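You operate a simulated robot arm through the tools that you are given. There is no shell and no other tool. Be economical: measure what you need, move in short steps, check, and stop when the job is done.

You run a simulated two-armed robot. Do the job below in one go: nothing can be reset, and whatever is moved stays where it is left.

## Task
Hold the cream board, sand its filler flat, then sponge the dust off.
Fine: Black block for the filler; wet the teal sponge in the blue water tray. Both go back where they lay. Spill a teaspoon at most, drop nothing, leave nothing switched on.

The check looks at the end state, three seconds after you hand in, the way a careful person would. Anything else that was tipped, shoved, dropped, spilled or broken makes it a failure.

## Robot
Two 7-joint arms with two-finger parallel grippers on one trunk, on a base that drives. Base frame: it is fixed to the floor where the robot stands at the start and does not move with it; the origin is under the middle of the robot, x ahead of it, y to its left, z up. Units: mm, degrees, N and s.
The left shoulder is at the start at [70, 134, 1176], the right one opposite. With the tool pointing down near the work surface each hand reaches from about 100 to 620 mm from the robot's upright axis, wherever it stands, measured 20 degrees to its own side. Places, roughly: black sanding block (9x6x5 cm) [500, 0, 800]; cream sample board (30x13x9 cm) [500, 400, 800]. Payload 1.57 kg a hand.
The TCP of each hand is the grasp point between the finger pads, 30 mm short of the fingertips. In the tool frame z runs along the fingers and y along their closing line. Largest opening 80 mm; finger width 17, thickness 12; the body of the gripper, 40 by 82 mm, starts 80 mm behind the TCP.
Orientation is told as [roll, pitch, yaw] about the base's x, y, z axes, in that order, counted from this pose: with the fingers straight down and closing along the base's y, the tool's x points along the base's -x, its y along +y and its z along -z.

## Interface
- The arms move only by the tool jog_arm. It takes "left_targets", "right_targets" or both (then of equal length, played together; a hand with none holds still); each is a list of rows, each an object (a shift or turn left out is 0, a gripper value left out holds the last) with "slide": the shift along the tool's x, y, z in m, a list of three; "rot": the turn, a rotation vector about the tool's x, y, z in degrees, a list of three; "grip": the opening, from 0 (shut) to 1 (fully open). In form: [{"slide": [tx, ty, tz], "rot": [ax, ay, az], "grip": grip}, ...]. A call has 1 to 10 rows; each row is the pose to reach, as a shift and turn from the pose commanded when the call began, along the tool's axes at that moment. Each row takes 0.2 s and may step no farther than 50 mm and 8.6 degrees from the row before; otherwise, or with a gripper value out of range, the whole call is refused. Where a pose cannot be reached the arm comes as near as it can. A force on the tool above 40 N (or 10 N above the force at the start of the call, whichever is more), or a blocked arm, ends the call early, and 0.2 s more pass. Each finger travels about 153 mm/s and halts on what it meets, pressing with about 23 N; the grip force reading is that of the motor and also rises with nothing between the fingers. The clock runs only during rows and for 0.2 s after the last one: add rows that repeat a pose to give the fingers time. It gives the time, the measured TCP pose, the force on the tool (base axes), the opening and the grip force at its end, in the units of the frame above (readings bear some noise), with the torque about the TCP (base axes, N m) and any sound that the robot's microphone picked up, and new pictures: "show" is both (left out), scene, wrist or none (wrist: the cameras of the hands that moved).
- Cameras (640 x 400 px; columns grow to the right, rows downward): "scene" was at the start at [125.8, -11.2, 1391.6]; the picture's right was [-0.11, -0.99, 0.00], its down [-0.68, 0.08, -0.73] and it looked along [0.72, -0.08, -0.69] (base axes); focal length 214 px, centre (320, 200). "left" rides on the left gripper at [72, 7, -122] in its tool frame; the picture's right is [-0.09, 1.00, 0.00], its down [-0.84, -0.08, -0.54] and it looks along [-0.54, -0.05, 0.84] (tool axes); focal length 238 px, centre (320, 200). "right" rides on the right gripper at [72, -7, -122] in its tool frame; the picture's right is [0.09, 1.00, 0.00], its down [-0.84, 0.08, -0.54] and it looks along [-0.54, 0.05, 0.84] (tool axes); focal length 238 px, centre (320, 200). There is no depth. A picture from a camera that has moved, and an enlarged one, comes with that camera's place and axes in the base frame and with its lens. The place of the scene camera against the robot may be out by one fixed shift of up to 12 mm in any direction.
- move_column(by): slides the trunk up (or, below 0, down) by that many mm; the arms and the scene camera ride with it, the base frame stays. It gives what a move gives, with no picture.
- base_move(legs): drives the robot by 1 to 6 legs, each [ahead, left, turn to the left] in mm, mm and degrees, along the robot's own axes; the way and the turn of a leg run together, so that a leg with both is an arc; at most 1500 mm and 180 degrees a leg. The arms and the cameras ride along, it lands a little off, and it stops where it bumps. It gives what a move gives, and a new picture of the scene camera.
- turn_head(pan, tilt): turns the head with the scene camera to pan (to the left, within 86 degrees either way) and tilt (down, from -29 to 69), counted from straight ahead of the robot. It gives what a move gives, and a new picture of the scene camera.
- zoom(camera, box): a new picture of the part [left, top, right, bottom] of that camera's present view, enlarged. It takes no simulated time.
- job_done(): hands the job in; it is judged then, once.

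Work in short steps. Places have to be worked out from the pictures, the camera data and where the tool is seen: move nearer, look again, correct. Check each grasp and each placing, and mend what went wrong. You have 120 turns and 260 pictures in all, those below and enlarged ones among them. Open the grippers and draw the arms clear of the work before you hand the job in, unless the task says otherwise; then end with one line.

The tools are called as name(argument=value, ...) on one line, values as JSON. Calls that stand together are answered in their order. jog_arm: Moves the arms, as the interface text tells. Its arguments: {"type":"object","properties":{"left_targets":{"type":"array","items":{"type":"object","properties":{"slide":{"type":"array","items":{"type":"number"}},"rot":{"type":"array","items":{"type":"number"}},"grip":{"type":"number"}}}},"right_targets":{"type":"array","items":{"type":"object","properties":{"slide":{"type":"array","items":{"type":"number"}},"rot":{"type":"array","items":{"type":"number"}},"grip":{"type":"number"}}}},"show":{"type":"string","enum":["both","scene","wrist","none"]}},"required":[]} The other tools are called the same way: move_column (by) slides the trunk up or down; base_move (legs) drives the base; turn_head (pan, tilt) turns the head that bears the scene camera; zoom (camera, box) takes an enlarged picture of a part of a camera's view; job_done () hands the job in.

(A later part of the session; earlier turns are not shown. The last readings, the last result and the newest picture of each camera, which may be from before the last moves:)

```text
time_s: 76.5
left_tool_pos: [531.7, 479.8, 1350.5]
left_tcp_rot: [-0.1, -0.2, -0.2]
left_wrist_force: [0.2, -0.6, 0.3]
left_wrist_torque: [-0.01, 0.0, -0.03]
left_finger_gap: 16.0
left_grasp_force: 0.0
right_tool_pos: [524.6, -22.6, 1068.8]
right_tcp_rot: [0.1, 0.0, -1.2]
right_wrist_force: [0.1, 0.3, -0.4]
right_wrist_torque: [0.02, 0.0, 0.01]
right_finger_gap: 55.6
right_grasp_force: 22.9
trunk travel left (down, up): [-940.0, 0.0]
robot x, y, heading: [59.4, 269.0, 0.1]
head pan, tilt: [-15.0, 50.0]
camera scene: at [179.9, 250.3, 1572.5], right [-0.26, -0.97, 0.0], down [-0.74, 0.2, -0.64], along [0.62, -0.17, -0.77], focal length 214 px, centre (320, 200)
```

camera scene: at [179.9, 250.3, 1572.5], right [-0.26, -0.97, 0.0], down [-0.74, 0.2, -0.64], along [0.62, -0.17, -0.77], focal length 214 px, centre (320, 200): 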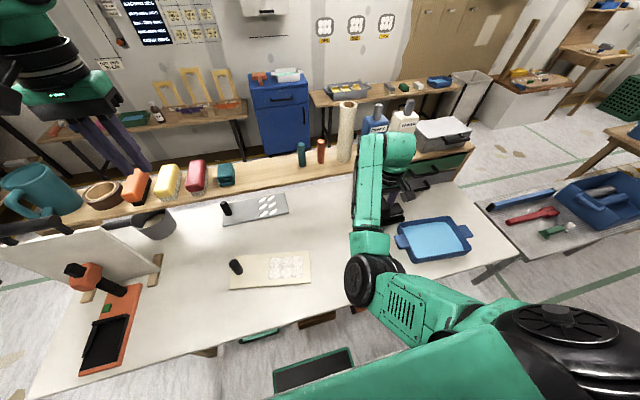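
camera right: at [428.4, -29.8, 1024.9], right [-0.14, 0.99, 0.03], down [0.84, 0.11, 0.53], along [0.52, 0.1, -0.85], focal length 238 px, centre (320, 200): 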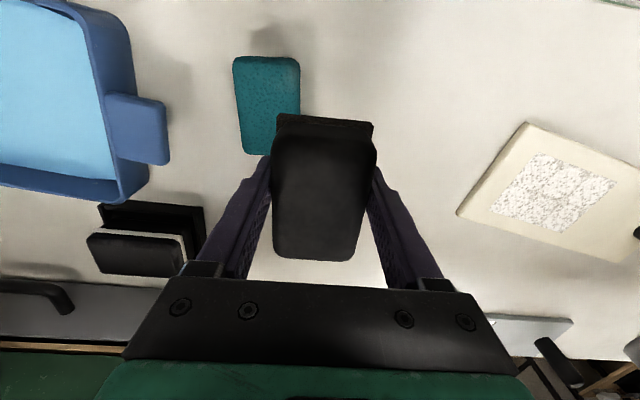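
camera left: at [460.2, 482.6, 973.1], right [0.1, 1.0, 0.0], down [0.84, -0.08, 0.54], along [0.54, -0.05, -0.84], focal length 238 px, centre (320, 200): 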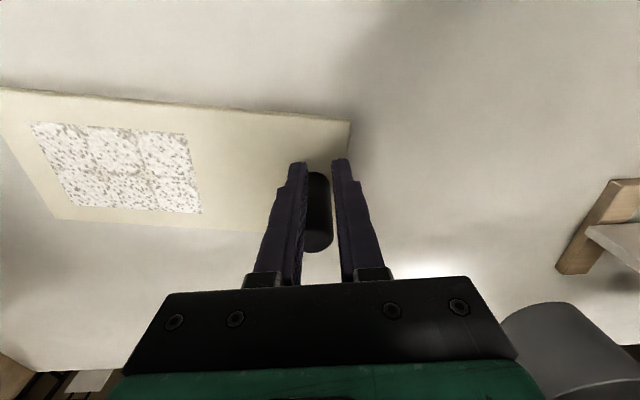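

Now it reaches without limits; the loop helped. I repeat it once more: in close and low, then right, then forward.

jog_arm(right_targets=[{"slide": [0.04, 0, 0.02]}, {"slide": [0.08, 0, 0.04]}, {"slide": [0.12, 0, 0.06]}, {"slide": [0.16, -0.0, 0.08]}, {"slide": [0.19, -0.02, 0.1]}, {"slide": [0.2, -0.06, 0.11]}, {"slide": [0.2, -0.1, 0.11]}, {"slide": [0.2, -0.14, 0.11]}, {"slide": [0.2, -0.18, 0.11]}, {"slide": [0.2, -0.22, 0.11]}], show="none")

jog_arm(right_targets=[{"slide": [0, -0.04, 0]}, {"slide": [0, -0.08, 0]}, {"slide": [-0.02, -0.12, 0]}, {"slide": [-0.05, -0.12, 0]}, {"slide": [-0.09, -0.1, 0]}, {"slide": [-0.13, -0.08, 0]}, {"slide": [-0.16, -0.05, 0]}, {"slide": [-0.18, -0.01, 0]}, {"slide": [-0.19, 0.03, 0]}, {"slide": [-0.19, 0.07, 0]}], show="scene")

```text
time_s: 77.3
left_tool_pos: [532.2, 477.8, 1351.7]
left_tcp_rot: [0.1, -0.2, -0.2]
left_wrist_force: [0.0, -0.5, -0.3]
left_wrist_torque: [0.02, 0.02, -0.01]
left_finger_gap: 16.0
left_grasp_force: 0.0
right_tool_pos: [482.8, -63.2, 1100.7]
right_tcp_rot: [-5.1, -13.8, -2.7]
right_wrist_force: [-0.6, -0.2, -1.8]
right_wrist_torque: [0.02, 0.03, 0.01]
right_finger_gap: 55.5
right_grasp_force: 22.5
trunk travel left (down, up): [-940.0, 0.0]
robot x, y, heading: [60.9, 269.3, -0.2]
head pan, tilt: [-15.0, 50.0]
stopped in row 4 (right hand): the arm was blocked; the commanded pose is now the measured one
```

```text
time_s: 79.5
left_tool_pos: [532.2, 479.2, 1352.1]
left_tcp_rot: [-0.1, -0.1, -0.2]
left_wrist_force: [0.7, -1.0, -0.7]
left_wrist_torque: [0.0, -0.06, 0.03]
left_finger_gap: 16.0
left_grasp_force: 0.0
right_tool_pos: [672.6, 1.4, 1139.1]
right_tcp_rot: [-4.8, -13.8, -2.6]
right_wrist_force: [-0.3, -0.2, -1.5]
right_wrist_torque: [-0.01, 0.0, 0.0]
right_finger_gap: 55.9
right_grasp_force: 23.1
trunk travel left (down, up): [-940.0, 0.0]
robot x, y, heading: [67.1, 270.0, -0.2]
head pan, tilt: [-15.0, 50.0]
camera scene: at [180.5, 249.6, 1572.4], right [-0.26, -0.97, 0.0], down [-0.74, 0.2, -0.64], along [0.62, -0.17, -0.77], focal length 214 px, centre (320, 200)
```

scene: 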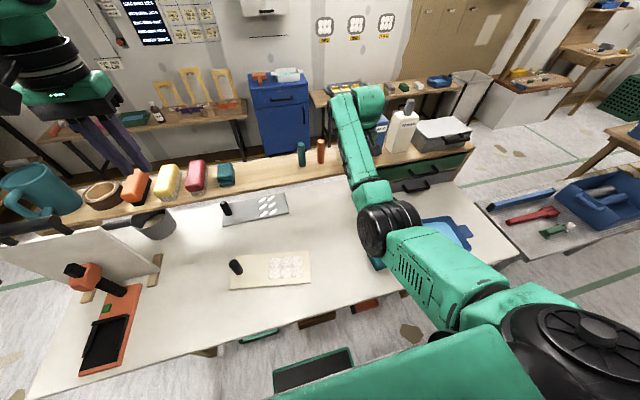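

The elbow is now mainly down and slightly outward, which is usable. I level the hand and move toward above the block's place with the trunk kept high.

jog_arm(right_targets=[{"slide": [0.02, 0, 0.02], "rot": [-1.2, 3.5, 0]}, {"slide": [0.05, 0, 0.04], "rot": [-2.4, 7, -1]}, {"slide": [0.08, 0.01, 0.06], "rot": [-3.6, 10.5, -2]}, {"slide": [0.11, 0.02, 0.08], "rot": [-4.8, 13.8, -3]}, {"slide": [0.13, 0.03, 0.11], "rot": [-4.8, 13.8, -4]}, {"slide": [0.14, 0.04, 0.15], "rot": [-4.8, 13.8, -5]}], show="scene")

```text
time_s: 80.9
left_tool_pos: [532.7, 477.1, 1351.9]
left_tcp_rot: [0.0, -0.1, -0.1]
left_wrist_force: [-0.1, 0.2, 0.0]
left_wrist_torque: [0.02, 0.01, -0.01]
left_finger_gap: 16.1
left_grasp_force: 0.0
right_tool_pos: [574.2, 32.7, 957.0]
right_tcp_rot: [-0.4, 0.2, 1.8]
right_wrist_force: [-0.1, -0.3, -2.2]
right_wrist_torque: [0.01, 0.06, -0.01]
right_finger_gap: 55.5
right_grasp_force: 23.2
trunk travel left (down, up): [-940.0, 0.0]
robot x, y, heading: [61.4, 275.2, -0.3]
head pan, tilt: [-15.0, 50.0]
camera scene: at [181.1, 247.9, 1572.4], right [-0.26, -0.97, 0.0], down [-0.74, 0.2, -0.64], along [0.62, -0.17, -0.77], focal length 214 px, centre (320, 200)
```

scene: 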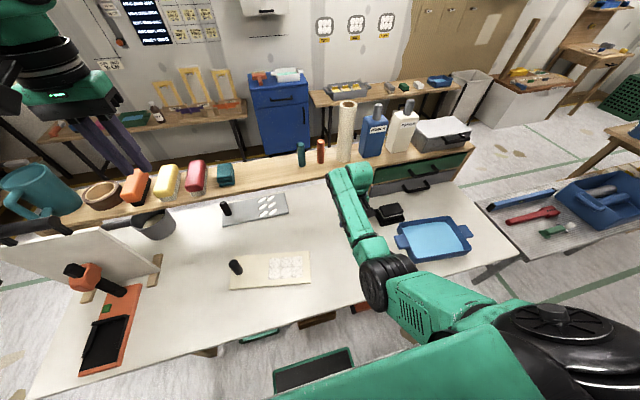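

Level and unconstrained. Rather than fold the arm, I drive the base back 95 mm so the hand comes over the block's place.

base_move(legs=[[-97, 12, 0]])

zoom(camera="right", box=[0, 0, 640, 400])

```text
time_s: 82.1
left_tool_pos: [441.8, 487.6, 1348.4]
left_tcp_rot: [0.1, 0.1, -0.4]
left_wrist_force: [0.5, 0.1, 0.3]
left_wrist_torque: [0.03, 0.02, -0.01]
left_finger_gap: 15.9
left_grasp_force: 0.1
right_tool_pos: [481.5, 43.4, 953.6]
right_tcp_rot: [-0.4, 0.5, 1.6]
right_wrist_force: [0.9, -0.3, -0.3]
right_wrist_torque: [0.04, 0.04, -0.03]
right_finger_gap: 55.3
right_grasp_force: 22.3
trunk travel left (down, up): [-940.0, 0.0]
robot x, y, heading: [-36.2, 282.4, -0.4]
head pan, tilt: [-15.0, 50.0]
camera scene: at [91.5, 258.8, 1571.6], right [-0.26, -0.96, 0.0], down [-0.74, 0.2, -0.64], along [0.62, -0.17, -0.77], focal length 214 px, centre (320, 200)
```

scene: 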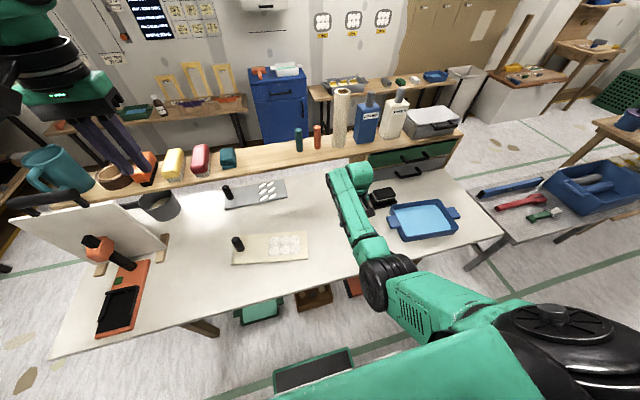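

```text
1.00 times, centred on (320, 200) of right
camera zoom: at [409.7, 35.6, 1076.5], right [-0.12, 0.99, -0.01], down [0.84, 0.11, 0.53], along [0.53, 0.06, -0.85], focal length 238 px, centre (320, 200)
```

zoom: 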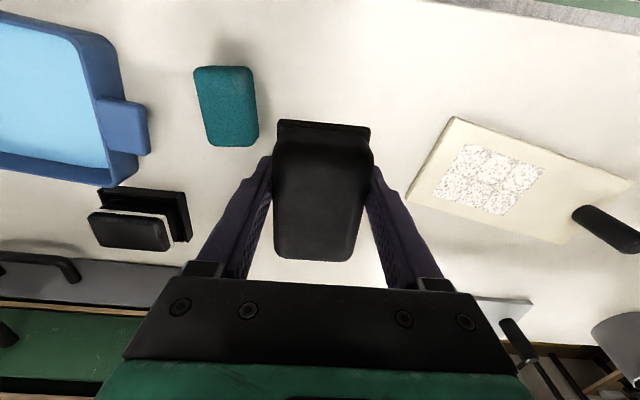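

The block has slid about 10 mm forward within the fingers, so its centre is now at TCP + 7 mm in x. I aim the TCP at (466, 44) and lower it close to the table.

jog_arm(right_targets=[{"slide": [0.008, 0.001, 0.04], "rot": [-0.4, -0.4, -1]}, {"slide": [0.0155, 0.001, 0.08], "rot": [-0.4, -0.4, -1]}, {"slide": [0.0155, 0.001, 0.115], "rot": [-0.4, -0.4, -1]}, {"slide": [0.0155, 0.001, 0.14], "rot": [-0.4, -0.4, -1]}, {"slide": [0.0155, 0.001, 0.145], "rot": [-0.4, -0.4, -1]}], show="wrist")

```text
time_s: 83.3
left_tool_pos: [435.2, 489.5, 1349.6]
left_tcp_rot: [0.0, -0.2, -0.3]
left_wrist_force: [-0.6, 0.1, 0.0]
left_wrist_torque: [0.0, 0.02, 0.02]
left_finger_gap: 16.0
left_grasp_force: 0.0
right_tool_pos: [467.1, 52.6, 828.8]
right_tcp_rot: [0.7, -1.0, 3.8]
right_wrist_force: [-0.2, 0.9, -1.2]
right_wrist_torque: [0.03, 0.02, 0.02]
right_finger_gap: 55.7
right_grasp_force: 22.9
right hand out of reach, approached as far as the arm can: row 4, 5
trunk travel left (down, up): [-940.0, 0.0]
robot x, y, heading: [-35.2, 282.5, -0.3]
head pan, tilt: [-15.0, 50.0]
camera right: at [393.4, 40.4, 949.2], right [-0.16, 0.99, 0.01], down [0.82, 0.13, 0.56], along [0.55, 0.1, -0.83], focal length 238 px, centre (320, 200)
```

right: 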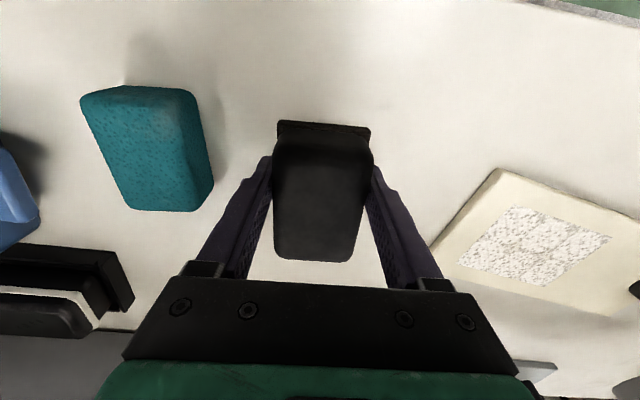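

At far reach the arm stops at z = 829. I lower the trunk a bit to bring the block down.

move_column(by=-22)

jog_arm(right_targets=[{"slide": [0.001, -0.009, -0.01], "rot": [-0.7, 1.0, 1]}, {"slide": [0.001, -0.009, -0.005], "rot": [-0.7, 1.0, 1]}, {"slide": [0.001, -0.009, -0.004], "rot": [-0.7, 1.0, 1]}], show="none")

```text
time_s: 84.0
left_tool_pos: [434.6, 488.6, 1328.9]
left_tcp_rot: [0.1, -0.1, -0.3]
left_wrist_force: [1.6, -1.7, -0.3]
left_wrist_torque: [-0.01, 0.0, 0.0]
left_finger_gap: 16.1
left_grasp_force: 0.0
right_tool_pos: [466.7, 53.6, 805.3]
right_tcp_rot: [0.7, -1.0, 3.8]
right_wrist_force: [0.3, 0.2, -1.0]
right_wrist_torque: [-0.02, -0.02, 0.0]
right_finger_gap: 55.8
right_grasp_force: 22.9
trunk travel left (down, up): [-918.0, 22.0]
robot x, y, heading: [-30.8, 284.2, -0.3]
head pan, tilt: [-15.0, 50.0]
```

```text
time_s: 84.8
left_tool_pos: [435.0, 489.0, 1328.1]
left_tcp_rot: [-0.1, 0.0, -0.2]
left_wrist_force: [-0.9, 0.2, -0.2]
left_wrist_torque: [0.03, -0.02, 0.01]
left_finger_gap: 15.9
left_grasp_force: 0.1
right_tool_pos: [466.0, 44.6, 811.0]
right_tcp_rot: [1.3, 0.1, 2.9]
right_wrist_force: [0.6, 0.0, -2.3]
right_wrist_torque: [0.0, 0.04, 0.0]
right_finger_gap: 55.7
right_grasp_force: 22.9
trunk travel left (down, up): [-918.0, 22.0]
robot x, y, heading: [-32.9, 280.2, -0.1]
head pan, tilt: [-15.0, 50.0]
```

Roll needs +1.3° about tool x. I lower in fine steps to contact.

jog_arm(right_targets=[{"slide": [0, 0, 0.003], "rot": [1.3, 0, 0]}, {"slide": [0, 0, 0.006], "rot": [1.3, 0, 0]}, {"slide": [0, 0, 0.008], "rot": [1.3, 0, 0]}, {"slide": [0, 0, 0.01], "rot": [1.3, 0, 0]}, {"slide": [0, 0, 0.011], "rot": [1.3, 0, 0]}, {"slide": [0, 0, 0.012], "rot": [1.3, 0, 0]}], show="wrist")

```text
time_s: 86.2
left_tool_pos: [435.1, 488.9, 1329.4]
left_tcp_rot: [0.1, -0.1, -0.3]
left_wrist_force: [0.5, 0.6, 0.0]
left_wrist_torque: [-0.01, 0.01, -0.04]
left_finger_gap: 16.0
left_grasp_force: 0.1
right_tool_pos: [465.5, 44.3, 799.8]
right_tcp_rot: [0.1, 0.1, 2.8]
right_wrist_force: [0.3, 0.7, -1.1]
right_wrist_torque: [0.0, 0.02, -0.02]
right_finger_gap: 55.7
right_grasp_force: 23.2
right hand out of reach, approached as far as the arm can: row 2
trunk travel left (down, up): [-918.0, 22.0]
robot x, y, heading: [-33.3, 282.3, -0.2]
head pan, tilt: [-15.0, 50.0]
camera right: at [393.3, 34.1, 920.4], right [-0.14, 0.99, 0.0], down [0.83, 0.12, 0.54], along [0.54, 0.08, -0.84], focal length 238 px, centre (320, 200)
```

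right: 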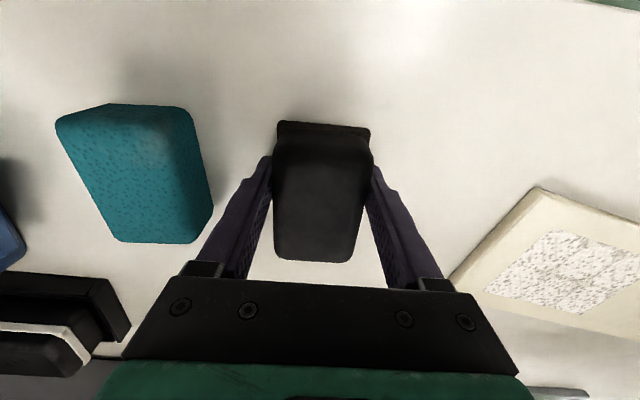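

No contact yet, so the block has slid up a bit in the fingers. I continue down slowly.

jog_arm(right_targets=[{"slide": [0, 0, 0.0015]}, {"slide": [0, 0, 0.003]}, {"slide": [0, 0, 0.0045]}, {"slide": [0, 0, 0.0045]}], show="none")

```text
time_s: 87.2
left_tool_pos: [435.4, 489.1, 1328.4]
left_tcp_rot: [0.0, -0.2, -0.3]
left_wrist_force: [0.2, -0.6, -0.7]
left_wrist_torque: [-0.01, -0.01, -0.03]
left_finger_gap: 16.0
left_grasp_force: 0.1
right_tool_pos: [463.6, 44.7, 796.3]
right_tcp_rot: [0.1, 0.1, 2.8]
right_wrist_force: [-0.1, -0.1, -1.5]
right_wrist_torque: [0.0, 0.04, -0.02]
right_finger_gap: 55.6
right_grasp_force: 23.5
right hand out of reach, approached as far as the arm can: row 3, 4
trunk travel left (down, up): [-918.0, 22.0]
robot x, y, heading: [-35.8, 281.5, -0.7]
head pan, tilt: [-15.0, 50.0]
```

I lower via the trunk 4 mm.

move_column(by=-3)

zoom(camera="right", box=[180, 80, 460, 280])

```text
time_s: 87.7
left_tool_pos: [433.1, 489.0, 1326.2]
left_tcp_rot: [0.1, -0.2, -0.3]
left_wrist_force: [-0.4, 1.2, 0.3]
left_wrist_torque: [-0.02, -0.04, 0.0]
left_finger_gap: 16.3
left_grasp_force: 0.1
right_tool_pos: [463.8, 45.8, 794.5]
right_tcp_rot: [0.0, -0.1, 2.8]
right_wrist_force: [-0.2, 0.3, 3.6]
right_wrist_torque: [-0.07, -0.23, 0.04]
right_finger_gap: 55.9
right_grasp_force: 23.5
trunk travel left (down, up): [-915.0, 25.0]
robot x, y, heading: [-37.3, 282.2, -0.5]
head pan, tilt: [-15.0, 50.0]
```

```text
2.00 times, centred on (320, 180) of right
camera zoom: at [390.8, 35.1, 915.9], right [-0.14, 0.99, 0.0], down [0.83, 0.12, 0.54], along [0.54, 0.08, -0.84], focal length 477 px, centre (320, 240)
```

zoom: 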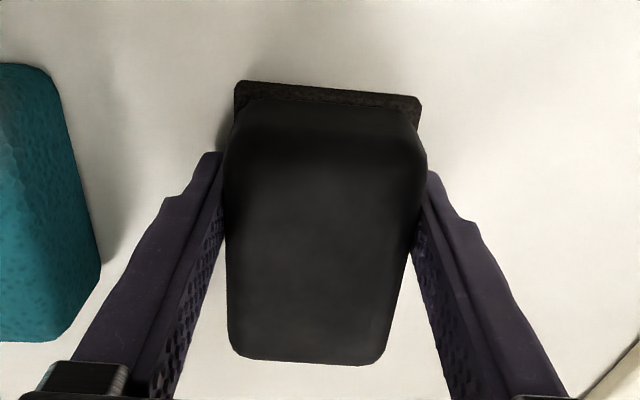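

Contact was made at z = 794.5, and the block's near edge is at (432, 44) against the original (434, 45), so it is back in place. I press 1 mm more to settle it, then open.

move_column(by=-1)

jog_arm(right_targets=[{"grip": 0.75}, {"grip": 0.8}, {"grip": 0.95}, {"grip": 0.95}, {"slide": [0, 0, -0.03], "grip": 0.95}, {"slide": [0, 0, -0.065], "grip": 0.95}, {"slide": [0, 0, -0.1], "grip": 0.95}], show="wrist")

```text
time_s: 88.2
left_tool_pos: [432.4, 489.5, 1326.0]
left_tcp_rot: [0.1, -0.2, -0.2]
left_wrist_force: [-0.3, 0.4, -0.1]
left_wrist_torque: [0.04, -0.01, -0.02]
left_finger_gap: 16.1
left_grasp_force: 0.0
right_tool_pos: [463.5, 45.2, 793.9]
right_tcp_rot: [0.0, -0.1, 2.7]
right_wrist_force: [0.5, -0.4, 10.0]
right_wrist_torque: [0.01, -0.57, -0.05]
right_finger_gap: 55.8
right_grasp_force: 22.4
trunk travel left (down, up): [-914.0, 26.0]
robot x, y, heading: [-32.2, 281.2, -0.1]
head pan, tilt: [-15.0, 50.0]
```

```text
time_s: 89.8
left_tool_pos: [433.9, 489.1, 1325.5]
left_tcp_rot: [0.1, 0.0, -0.3]
left_wrist_force: [-0.1, -0.6, -0.2]
left_wrist_torque: [-0.01, 0.0, 0.0]
left_finger_gap: 16.1
left_grasp_force: 0.1
right_tool_pos: [462.8, 45.8, 802.0]
right_tcp_rot: [0.0, 0.1, 2.8]
right_wrist_force: [0.0, 0.6, 0.8]
right_wrist_torque: [0.01, 0.02, -0.01]
right_finger_gap: 76.1
right_grasp_force: 0.1
right hand out of reach, approached as far as the arm can: row 5, 6, 7
trunk travel left (down, up): [-914.0, 26.0]
robot x, y, heading: [-39.4, 288.0, -0.4]
head pan, tilt: [-15.0, 50.0]
camera right: at [391.2, 34.7, 924.2], right [-0.14, 0.99, 0.0], down [0.83, 0.12, 0.54], along [0.54, 0.08, -0.84], focal length 238 px, centre (320, 200)
```

right: 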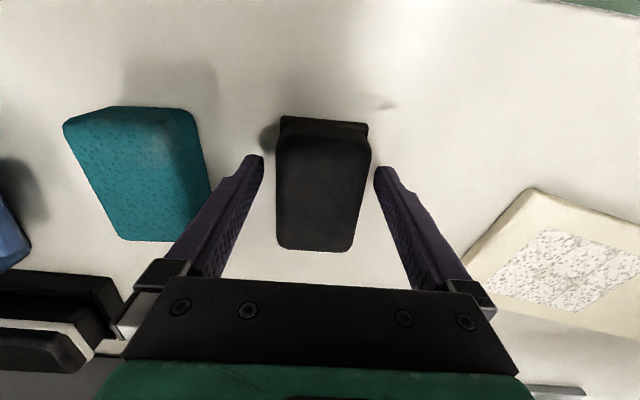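

The block is back and released, but the straight-up lift is stuck at an arm limit. I raise the trunk by its remaining travel and try lifting with a small pull-back.

move_column(by=26)

jog_arm(right_targets=[{"slide": [0.003, 0, -0.01]}, {"slide": [0.006, 0, -0.03]}, {"slide": [0.01, 0, -0.05]}, {"slide": [0.012, 0, -0.07]}, {"slide": [0.012, 0, -0.1]}])

```text
time_s: 90.5
left_tool_pos: [435.1, 489.7, 1350.8]
left_tcp_rot: [0.1, 0.0, -0.2]
left_wrist_force: [-0.1, 0.9, 0.5]
left_wrist_torque: [0.04, -0.01, -0.01]
left_finger_gap: 15.8
left_grasp_force: 0.1
right_tool_pos: [463.4, 45.0, 828.4]
right_tcp_rot: [0.0, 0.0, 2.9]
right_wrist_force: [-0.1, 0.6, 0.2]
right_wrist_torque: [0.02, -0.01, -0.05]
right_finger_gap: 75.9
right_grasp_force: 0.0
trunk travel left (down, up): [-940.0, 0.0]
robot x, y, heading: [-36.3, 284.4, -0.2]
head pan, tilt: [-15.0, 50.0]
```

```text
time_s: 91.7
left_tool_pos: [433.6, 488.5, 1351.3]
left_tcp_rot: [0.0, -0.1, -0.2]
left_wrist_force: [0.4, 0.1, 0.1]
left_wrist_torque: [-0.02, 0.03, -0.02]
left_finger_gap: 16.1
left_grasp_force: 0.1
right_tool_pos: [462.9, 45.8, 828.9]
right_tcp_rot: [0.0, 0.1, 2.8]
right_wrist_force: [-0.7, -0.1, -0.2]
right_wrist_torque: [-0.01, 0.03, 0.0]
right_finger_gap: 76.1
right_grasp_force: 0.0
right hand out of reach, approached as far as the arm can: row 1, 2, 3, 4, 5
trunk travel left (down, up): [-940.0, 0.0]
robot x, y, heading: [-35.6, 284.7, -0.3]
head pan, tilt: [-15.0, 50.0]
camera scene: at [82.5, 260.0, 1572.5], right [-0.26, -0.96, 0.0], down [-0.74, 0.2, -0.64], along [0.62, -0.17, -0.77], focal length 214 px, centre (320, 200)
camera right: at [391.1, 35.1, 950.4], right [-0.14, 0.99, 0.0], down [0.83, 0.12, 0.54], along [0.54, 0.08, -0.84], focal length 238 px, centre (320, 200)
```

scene: 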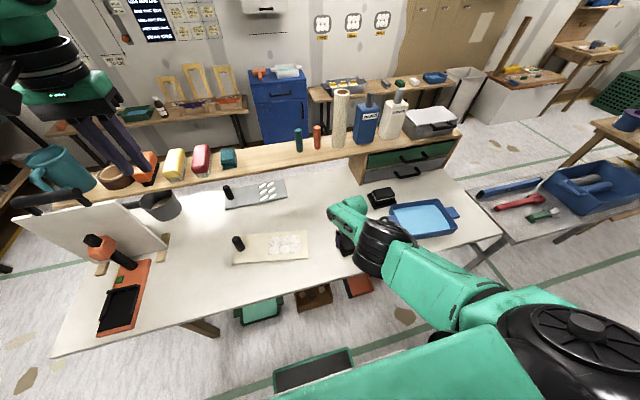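
right: 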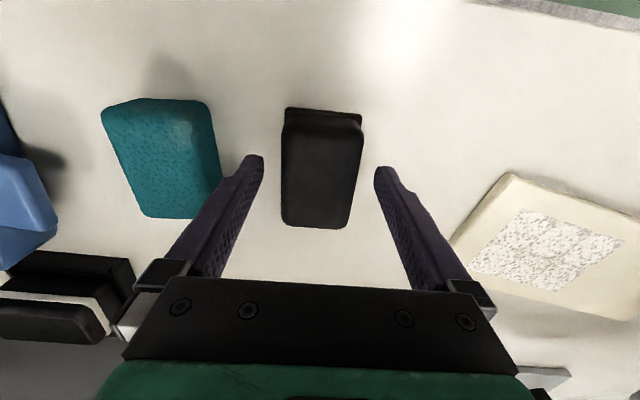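

The arm looks almost fully stretched, which is a singular pose. I try a larger, strongly inward-and-up step first, starting with the up part.

jog_arm(right_targets=[{"slide": [0, 0, -0.049]}, {"slide": [0.01, 0, -0.095]}, {"slide": [0.03, 0, -0.14]}, {"slide": [0.05, -0.01, -0.18]}, {"slide": [0.05, -0.03, -0.22]}], show="none")

```text
time_s: 92.9
left_tool_pos: [435.1, 489.5, 1351.1]
left_tcp_rot: [-0.1, -0.1, -0.4]
left_wrist_force: [-0.2, -0.1, -0.1]
left_wrist_torque: [0.0, 0.0, -0.01]
left_finger_gap: 16.0
left_grasp_force: 0.2
right_tool_pos: [464.0, 45.2, 828.9]
right_tcp_rot: [0.0, 0.1, 2.9]
right_wrist_force: [-0.2, 0.8, 0.4]
right_wrist_torque: [-0.02, -0.04, 0.0]
right_finger_gap: 76.0
right_grasp_force: 0.0
right hand out of reach, approached as far as the arm can: row 1, 2, 3, 4, 5
trunk travel left (down, up): [-940.0, 0.0]
robot x, y, heading: [-37.2, 283.1, -0.4]
head pan, tilt: [-15.0, 50.0]
```

Completely stuck for straight motion. I try small tilts in place (the fingertips move only a few mm lengthwise) to leave the singular pose.

jog_arm(right_targets=[{"rot": [0, 4, 0]}, {"rot": [0, 8, 0]}, {"slide": [0, 0, -0.01], "rot": [0, 8, 0]}, {"slide": [0, 0, -0.03], "rot": [0, 8, 0]}, {"slide": [0, 0, -0.05], "rot": [0, 8, 0]}], show="none")

```text
time_s: 94.1
left_tool_pos: [435.0, 490.6, 1350.9]
left_tcp_rot: [-0.1, -0.1, -0.4]
left_wrist_force: [0.5, 0.5, -0.3]
left_wrist_torque: [-0.01, 0.0, -0.01]
left_finger_gap: 16.2
left_grasp_force: 0.1
right_tool_pos: [464.3, 46.5, 878.3]
right_tcp_rot: [0.0, 8.2, 2.8]
right_wrist_force: [0.1, -0.1, 0.1]
right_wrist_torque: [0.0, -0.03, -0.01]
right_finger_gap: 75.7
right_grasp_force: 0.0
right hand out of reach, approached as far as the arm can: row 1, 2, 3
trunk travel left (down, up): [-940.0, 0.0]
robot x, y, heading: [-35.6, 281.7, -0.2]
head pan, tilt: [-15.0, 50.0]
```

That freed it. I raise further, level the hand, and look.

jog_arm(right_targets=[{"slide": [0, 0, -0.04]}, {"slide": [0, 0, -0.08]}, {"slide": [0, 0, -0.12], "rot": [0, -3, 0]}, {"slide": [0, 0, -0.16], "rot": [0, -6, 0]}, {"slide": [0, 0, -0.19], "rot": [0, -8, 0]}])

```text
time_s: 95.3
left_tool_pos: [435.5, 492.0, 1350.9]
left_tcp_rot: [-0.2, -0.1, -0.3]
left_wrist_force: [-0.5, 0.1, 0.0]
left_wrist_torque: [-0.01, -0.02, -0.01]
left_finger_gap: 16.0
left_grasp_force: 0.1
right_tool_pos: [536.2, 113.0, 991.6]
right_tcp_rot: [4.7, 3.9, 1.6]
right_wrist_force: [-0.2, 0.4, 0.0]
right_wrist_torque: [0.0, 0.01, 0.02]
right_finger_gap: 76.1
right_grasp_force: 0.0
right hand out of reach, approached as far as the arm can: row 1, 2, 3, 4, 5
trunk travel left (down, up): [-940.0, 0.0]
robot x, y, heading: [-35.9, 285.8, -0.3]
head pan, tilt: [-15.0, 50.0]
camera scene: at [83.1, 263.8, 1572.4], right [-0.26, -0.96, 0.0], down [-0.74, 0.2, -0.64], along [0.62, -0.17, -0.77], focal length 214 px, centre (320, 200)
camera right: at [472.3, 94.8, 1117.8], right [-0.11, 0.99, 0.09], down [0.87, 0.05, 0.49], along [0.48, 0.13, -0.87], focal length 238 px, centre (320, 200)
```

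scene: 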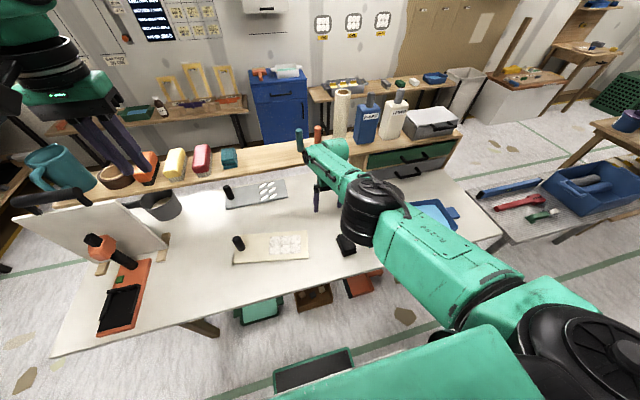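
right: 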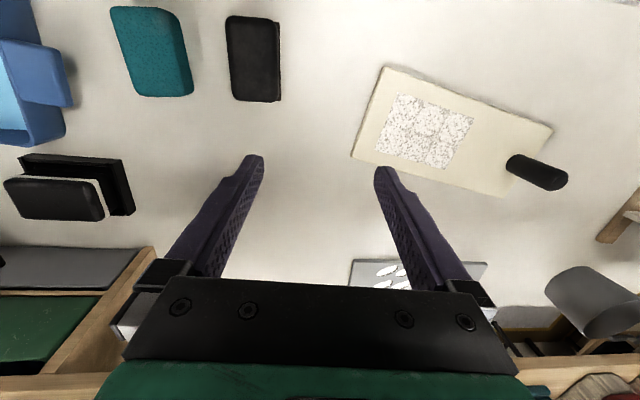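

The elbow is now right-and-down, as in the original good posture. I go up to the nominal start-like pose to re-establish it.

jog_arm(right_targets=[{"slide": [0, 0.01, -0.04], "rot": [1.5, -1, 0]}, {"slide": [0, 0.02, -0.08], "rot": [3, -2, 0]}, {"slide": [0.01, 0.03, -0.12], "rot": [4.7, -3.9, -1]}, {"slide": [0.02, 0.04, -0.16], "rot": [4.7, -3.9, -1.5]}, {"slide": [0.03, 0.05, -0.2], "rot": [4.7, -3.9, -1.5]}, {"slide": [0.04, 0.06, -0.24], "rot": [4.7, -3.9, -1.5]}], show="scene")

```text
time_s: 96.7
left_tool_pos: [434.2, 479.3, 1352.5]
left_tcp_rot: [0.4, -0.2, -0.3]
left_wrist_force: [0.3, -0.6, -0.4]
left_wrist_torque: [0.1, 0.05, -0.02]
left_finger_gap: 16.0
left_grasp_force: 0.1
right_tool_pos: [515.7, 137.9, 1234.2]
right_tcp_rot: [0.5, 0.9, 1.4]
right_wrist_force: [-3.4, 5.6, 4.0]
right_wrist_torque: [-0.55, -0.36, 0.05]
right_finger_gap: 76.0
right_grasp_force: 0.0
right hand out of reach, approached as far as the arm can: row 1, 2, 3, 4
trunk travel left (down, up): [-940.0, 0.0]
robot x, y, heading: [-35.5, 282.6, -0.0]
head pan, tilt: [-15.0, 50.0]
camera scene: at [82.2, 249.4, 1572.3], right [-0.26, -0.96, -0.01], down [-0.74, 0.21, -0.64], along [0.62, -0.16, -0.77], focal length 214 px, centre (320, 200)
```

scene: 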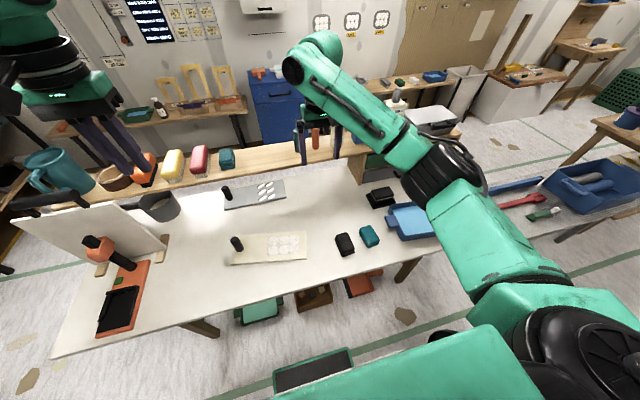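

The right arm is back in its original elbow-out posture. Now I go for the sponge: drive to about (30, 85), then lower the trunk to 60 mm below its start height.

base_move(legs=[[0, -199, 0], [66, 0, 0]])

move_column(by=-250)

```text
time_s: 98.9
left_tool_pos: [487.1, 293.9, 1356.4]
left_tcp_rot: [-0.2, -0.9, -0.4]
left_wrist_force: [-0.6, 0.6, 0.6]
left_wrist_torque: [-0.01, -0.04, -0.02]
left_finger_gap: 16.0
left_grasp_force: 0.0
right_tool_pos: [566.9, -45.4, 1244.3]
right_tcp_rot: [-0.1, -0.7, 2.7]
right_wrist_force: [-1.2, 0.6, 0.3]
right_wrist_torque: [0.0, -0.06, -0.05]
right_finger_gap: 75.7
right_grasp_force: 0.0
trunk travel left (down, up): [-940.0, 0.0]
robot x, y, heading: [26.2, 86.0, -0.3]
head pan, tilt: [-15.0, 50.0]
camera scene: at [133.2, 65.0, 1573.7], right [-0.26, -0.96, 0.0], down [-0.73, 0.2, -0.65], along [0.63, -0.17, -0.76], focal length 214 px, centre (320, 200)
```

scene: 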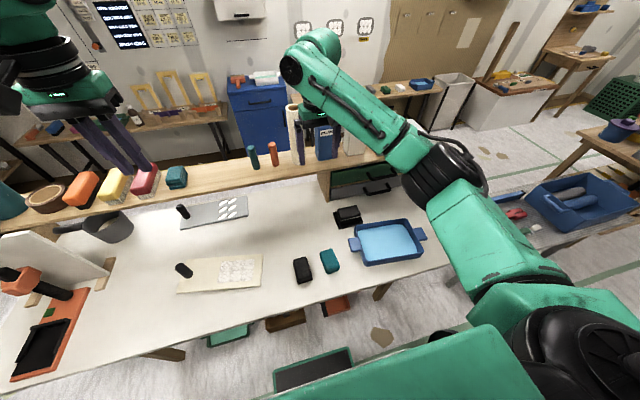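

```text
time_s: 101.5
left_tool_pos: [499.5, 291.5, 1101.4]
left_tcp_rot: [0.0, -0.1, -0.4]
left_wrist_force: [0.8, 0.1, 0.0]
left_wrist_torque: [-0.01, -0.03, 0.0]
left_finger_gap: 16.1
left_grasp_force: 0.0
right_tool_pos: [579.1, -47.1, 989.1]
right_tcp_rot: [0.2, -0.1, 2.9]
right_wrist_force: [-1.1, -0.6, 0.1]
right_wrist_torque: [0.01, -0.01, -0.01]
right_finger_gap: 75.9
right_grasp_force: 0.0
trunk travel left (down, up): [-690.0, 250.0]
robot x, y, heading: [31.5, 84.5, -0.4]
head pan, tilt: [-15.0, 50.0]
```

I move above the sponge and look.

jog_arm(right_targets=[{"slide": [0.03, -0.005, 0.025]}, {"slide": [0.06, -0.01, 0.05]}, {"slide": [0.085, -0.015, 0.075]}, {"slide": [0.1, -0.02, 0.1], "rot": [0, 0, -2]}, {"slide": [0.1, -0.02, 0.1], "rot": [0, 0, -2], "grip": 1}])

```text
time_s: 102.7
left_tool_pos: [500.5, 290.9, 1101.7]
left_tcp_rot: [0.0, -0.2, -0.3]
left_wrist_force: [0.1, 0.2, 0.0]
left_wrist_torque: [-0.02, 0.0, -0.02]
left_finger_gap: 15.9
left_grasp_force: 0.0
right_tool_pos: [478.3, -72.8, 890.5]
right_tcp_rot: [0.1, -0.2, 4.9]
right_wrist_force: [0.9, -0.2, 0.5]
right_wrist_torque: [-0.01, 0.0, -0.02]
right_finger_gap: 80.2
right_grasp_force: 0.1
trunk travel left (down, up): [-690.0, 250.0]
robot x, y, heading: [28.3, 86.5, -0.5]
head pan, tilt: [-15.0, 50.0]
camera scene: at [147.7, 63.0, 1322.4], right [-0.26, -0.96, 0.0], down [-0.74, 0.2, -0.64], along [0.62, -0.17, -0.77], focal length 214 px, centre (320, 200)
camera right: at [406.3, -85.8, 1011.0], right [-0.18, 0.98, 0.0], down [0.83, 0.15, 0.54], along [0.54, 0.1, -0.84], focal length 238 px, centre (320, 200)
```

scene: 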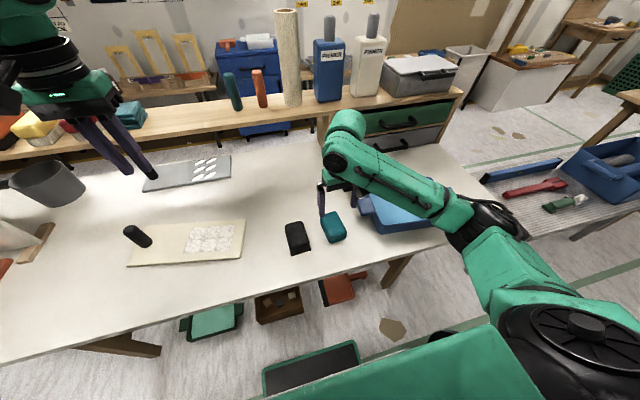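
right: 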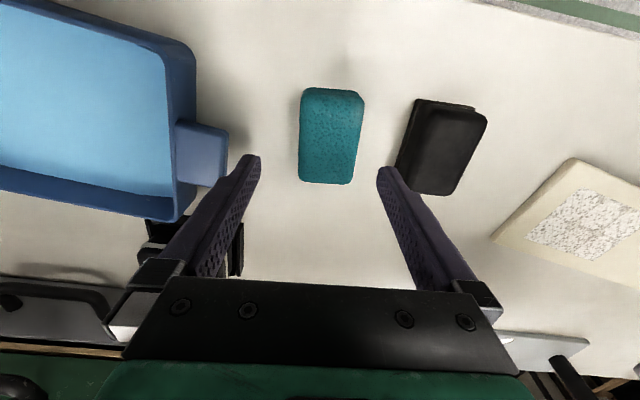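

The sponge centre is at (478, -66), yaw about 5°. I shift 7 mm, descend to z = 802, and close partway first.

jog_arm(right_targets=[{"slide": [0, 0.007, 0.03]}, {"slide": [0, 0.007, 0.06]}, {"slide": [0, 0.007, 0.08]}, {"slide": [0, 0.007, 0.0885]}, {"slide": [0, 0.007, 0.0885]}, {"slide": [0, 0.007, 0.0885], "grip": 0.62}, {"slide": [0, 0.007, 0.0885], "grip": 0.62}, {"slide": [0, 0.007, 0.0885], "grip": 0.62}], show="wrist")

```text
time_s: 104.5
left_tool_pos: [500.4, 292.4, 1102.6]
left_tcp_rot: [0.0, -0.2, -0.4]
left_wrist_force: [0.2, 0.6, 0.2]
left_wrist_torque: [0.01, 0.01, 0.0]
left_finger_gap: 16.0
left_grasp_force: 0.0
right_tool_pos: [479.4, -63.8, 799.4]
right_tcp_rot: [0.1, -0.1, 4.8]
right_wrist_force: [0.2, 0.7, -0.4]
right_wrist_torque: [0.02, 0.0, 0.0]
right_finger_gap: 55.4
right_grasp_force: 22.5
trunk travel left (down, up): [-690.0, 250.0]
robot x, y, heading: [27.5, 84.1, -0.5]
head pan, tilt: [-15.0, 50.0]
camera right: at [407.9, -77.9, 921.6], right [-0.18, 0.98, 0.0], down [0.83, 0.15, 0.54], along [0.54, 0.1, -0.84], focal length 238 px, centre (320, 200)
```

right: 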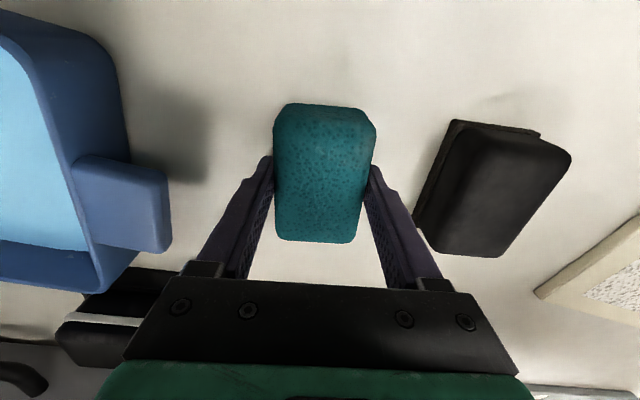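

The grasp is solid (55 mm). I lift and move the sponge over the tray's near half at about (490, -290).

jog_arm(right_targets=[{"slide": [0, 0, -0.04]}, {"slide": [0, 0, -0.08]}, {"slide": [0, -0.03, -0.11]}, {"slide": [0.002, -0.07, -0.11]}, {"slide": [0.004, -0.11, -0.11]}, {"slide": [0.006, -0.15, -0.11]}, {"slide": [0.008, -0.19, -0.11]}, {"slide": [0.009, -0.226, -0.11]}, {"slide": [0.009, -0.226, -0.11]}])

turn_head(pan=-40, tilt=50)

```text
time_s: 106.5
left_tool_pos: [500.2, 291.3, 1101.4]
left_tcp_rot: [0.1, -0.1, -0.3]
left_wrist_force: [0.5, 0.0, 0.9]
left_wrist_torque: [-0.02, -0.01, -0.02]
left_finger_gap: 15.9
left_grasp_force: 0.0
right_tool_pos: [489.5, -292.5, 907.2]
right_tcp_rot: [0.1, -0.1, 4.8]
right_wrist_force: [-0.3, -0.2, -0.8]
right_wrist_torque: [-0.01, 0.0, -0.03]
right_finger_gap: 55.4
right_grasp_force: 23.3
trunk travel left (down, up): [-690.0, 250.0]
robot x, y, heading: [29.3, 81.6, -0.1]
head pan, tilt: [-15.0, 50.0]
camera scene: at [147.6, 62.9, 1322.4], right [-0.26, -0.96, 0.0], down [-0.74, 0.2, -0.64], along [0.62, -0.17, -0.77], focal length 214 px, centre (320, 200)
camera right: at [417.5, -305.6, 1029.5], right [-0.18, 0.98, 0.0], down [0.83, 0.15, 0.54], along [0.54, 0.1, -0.84], focal length 238 px, centre (320, 200)
```

scene: 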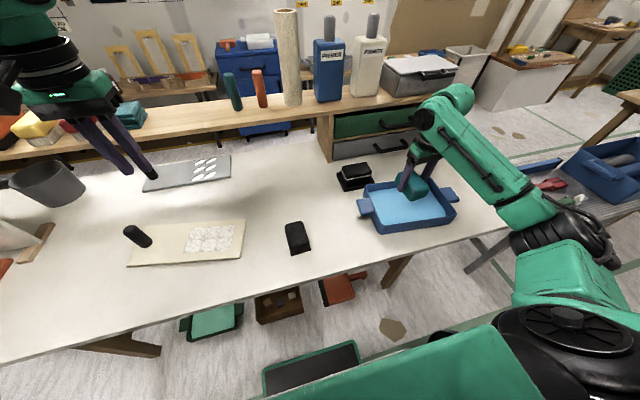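
right: 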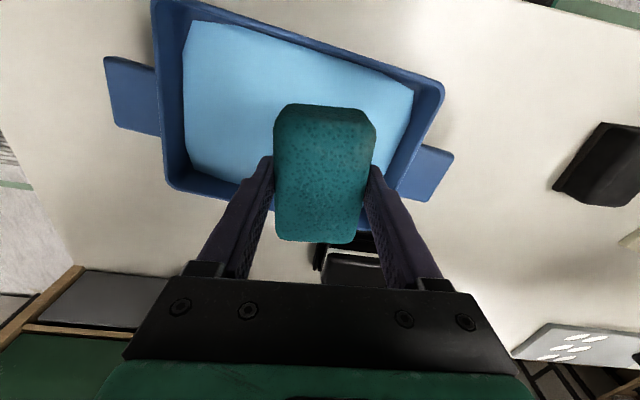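

```text
time_s: 107.3
left_tool_pos: [500.4, 291.6, 1101.7]
left_tcp_rot: [0.0, -0.2, -0.3]
left_wrist_force: [-0.8, 0.2, -0.2]
left_wrist_torque: [-0.01, 0.0, 0.0]
left_finger_gap: 16.1
left_grasp_force: 0.1
right_tool_pos: [490.2, -292.9, 906.7]
right_tcp_rot: [0.2, -0.1, 4.8]
right_wrist_force: [0.5, 0.5, -1.1]
right_wrist_torque: [0.0, -0.01, 0.02]
right_finger_gap: 55.2
right_grasp_force: 22.7
trunk travel left (down, up): [-690.0, 250.0]
robot x, y, heading: [29.2, 83.3, -0.3]
head pan, tilt: [-40.0, 50.0]
camera scene: at [132.1, 32.9, 1322.4], right [-0.65, -0.76, 0.0], down [-0.59, 0.49, -0.64], along [0.49, -0.41, -0.77], focal length 214 px, centre (320, 200)
```

scene: 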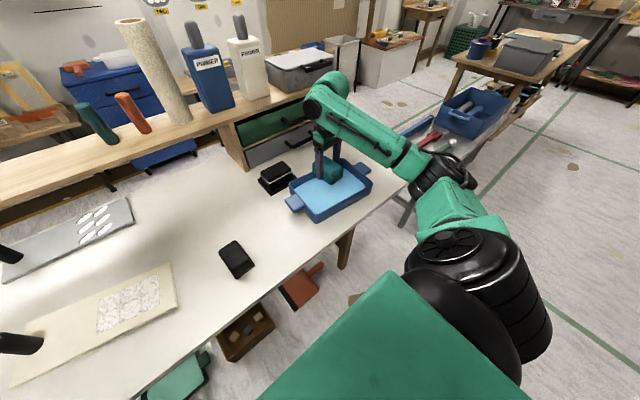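

The sponge is over the tray's inside, centred in x, with margin all around. I lower it gently into the water.

jog_arm(right_targets=[{"slide": [0, 0, 0.03]}, {"slide": [0, 0, 0.06]}, {"slide": [0, 0, 0.075]}, {"slide": [0, 0, 0.085]}, {"slide": [0, 0, 0.09]}, {"slide": [0, 0, 0.09]}], show="wrist")

zoom(camera="scene", box=[270, 130, 400, 230])

```text
time_s: 108.8
left_tool_pos: [499.5, 289.6, 1101.7]
left_tcp_rot: [-0.1, -0.2, -0.3]
left_wrist_force: [0.5, -0.3, -1.3]
left_wrist_torque: [0.0, -0.02, 0.0]
left_finger_gap: 15.9
left_grasp_force: 0.0
right_tool_pos: [489.8, -290.9, 818.6]
right_tcp_rot: [0.2, -0.1, 4.9]
right_wrist_force: [0.2, -0.2, -0.6]
right_wrist_torque: [0.0, -0.02, -0.01]
right_finger_gap: 55.4
right_grasp_force: 23.4
trunk travel left (down, up): [-690.0, 250.0]
robot x, y, heading: [25.9, 81.0, -0.3]
head pan, tilt: [-40.0, 50.0]
camera right: at [417.9, -304.6, 939.9], right [-0.18, 0.98, 0.0], down [0.83, 0.15, 0.54], along [0.54, 0.1, -0.84], focal length 238 px, centre (320, 200)
```

right: 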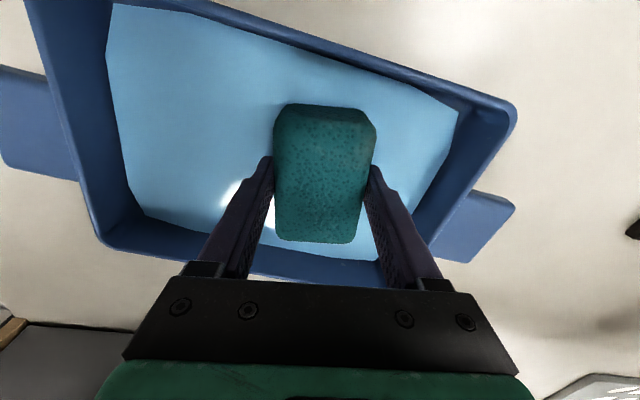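

```text
4.00 times, centred on (335, 180) of scene
camera zoom: at [132.0, 33.0, 1322.4], right [-0.65, -0.76, 0.0], down [-0.58, 0.5, -0.64], along [0.49, -0.42, -0.77], focal length 858 px, centre (260, 280)
```

zoom: 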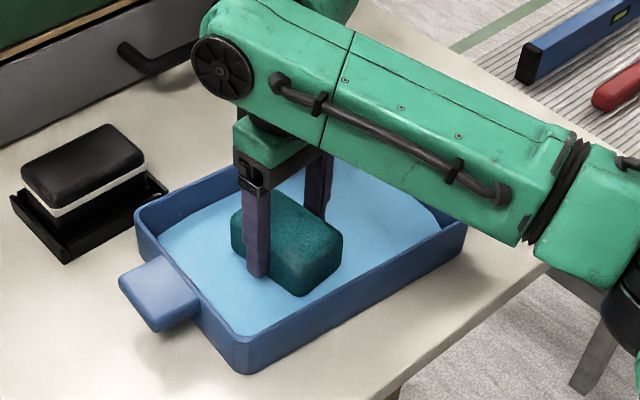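

It looks at or just at the water. I go down another 10 mm in small steps, hold briefly, and watch the force for the tray floor.

jog_arm(right_targets=[{"slide": [0, 0, 0.003]}, {"slide": [0, 0, 0.006]}, {"slide": [0, 0, 0.008]}, {"slide": [0, 0, 0.01]}, {"slide": [0, 0, 0.01]}, {"slide": [0, 0, 0.01]}, {"slide": [0, 0, 0.01]}], show="wrist")

zoom(camera="scene", box=[270, 130, 400, 230])

```text
time_s: 110.3
left_tool_pos: [499.8, 291.5, 1102.3]
left_tcp_rot: [0.0, -0.2, -0.3]
left_wrist_force: [-0.3, -0.2, 0.9]
left_wrist_torque: [0.0, 0.01, 0.01]
left_finger_gap: 15.7
left_grasp_force: 0.0
right_tool_pos: [491.2, -290.5, 809.2]
right_tcp_rot: [0.2, -0.2, 4.8]
right_wrist_force: [0.0, 0.1, 0.2]
right_wrist_torque: [-0.01, 0.0, -0.01]
right_finger_gap: 55.4
right_grasp_force: 23.1
trunk travel left (down, up): [-690.0, 250.0]
robot x, y, heading: [27.1, 84.9, -0.4]
head pan, tilt: [-40.0, 50.0]
camera right: at [417.8, -304.4, 931.1], right [-0.18, 0.98, 0.0], down [0.83, 0.15, 0.54], along [0.54, 0.1, -0.84], focal length 238 px, centre (320, 200)
```

right: 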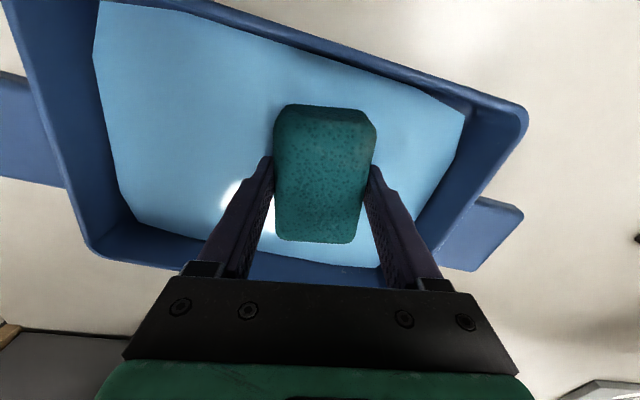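

```text
4.00 times, centred on (335, 180) of scene
camera zoom: at [132.1, 32.9, 1322.4], right [-0.65, -0.76, 0.0], down [-0.58, 0.5, -0.64], along [0.49, -0.42, -0.77], focal length 858 px, centre (260, 280)
```

zoom: 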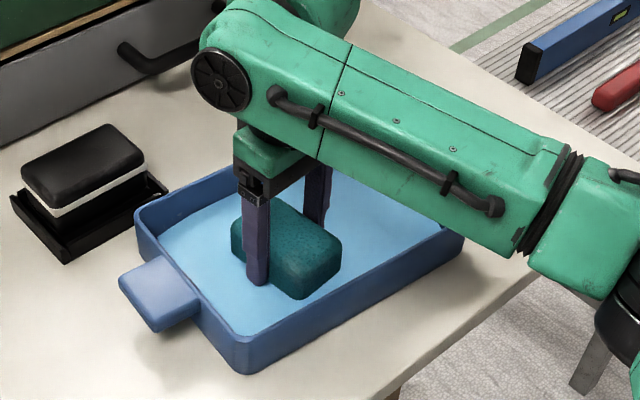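

The sponge has visibly darkened, so it is wet. I lift it clear of the water and let it drip over the tray.

jog_arm(right_targets=[{"slide": [0, 0, -0.015]}, {"slide": [0, 0, -0.03]}, {"slide": [0, 0, -0.03]}, {"slide": [0, 0, -0.03]}, {"slide": [0, 0, -0.03]}, {"slide": [0, 0, -0.03]}, {"slide": [0, 0, -0.03]}, {"slide": [0, 0, -0.03]}, {"slide": [0, 0, -0.03]}, {"slide": [0, 0, -0.03]}], show="none")

zoom(camera="scene", box=[270, 130, 400, 230])

```text
time_s: 112.5
left_tool_pos: [499.8, 291.3, 1102.3]
left_tcp_rot: [0.1, -0.2, -0.3]
left_wrist_force: [-0.4, -0.3, 0.3]
left_wrist_torque: [0.01, 0.02, 0.06]
left_finger_gap: 16.0
left_grasp_force: 0.1
right_tool_pos: [490.0, -292.2, 838.0]
right_tcp_rot: [0.3, -0.1, 4.8]
right_wrist_force: [-0.2, -0.7, -0.7]
right_wrist_torque: [0.0, 0.03, -0.03]
right_finger_gap: 55.1
right_grasp_force: 23.3
trunk travel left (down, up): [-690.0, 250.0]
robot x, y, heading: [28.5, 82.7, -0.4]
head pan, tilt: [-40.0, 50.0]
```

```text
4.00 times, centred on (335, 180) of scene
camera zoom: at [132.0, 32.9, 1322.4], right [-0.65, -0.76, 0.0], down [-0.58, 0.5, -0.64], along [0.49, -0.42, -0.77], focal length 858 px, centre (260, 280)
```

zoom: 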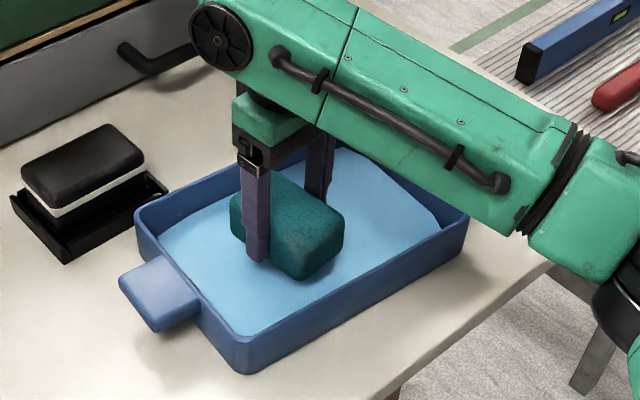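

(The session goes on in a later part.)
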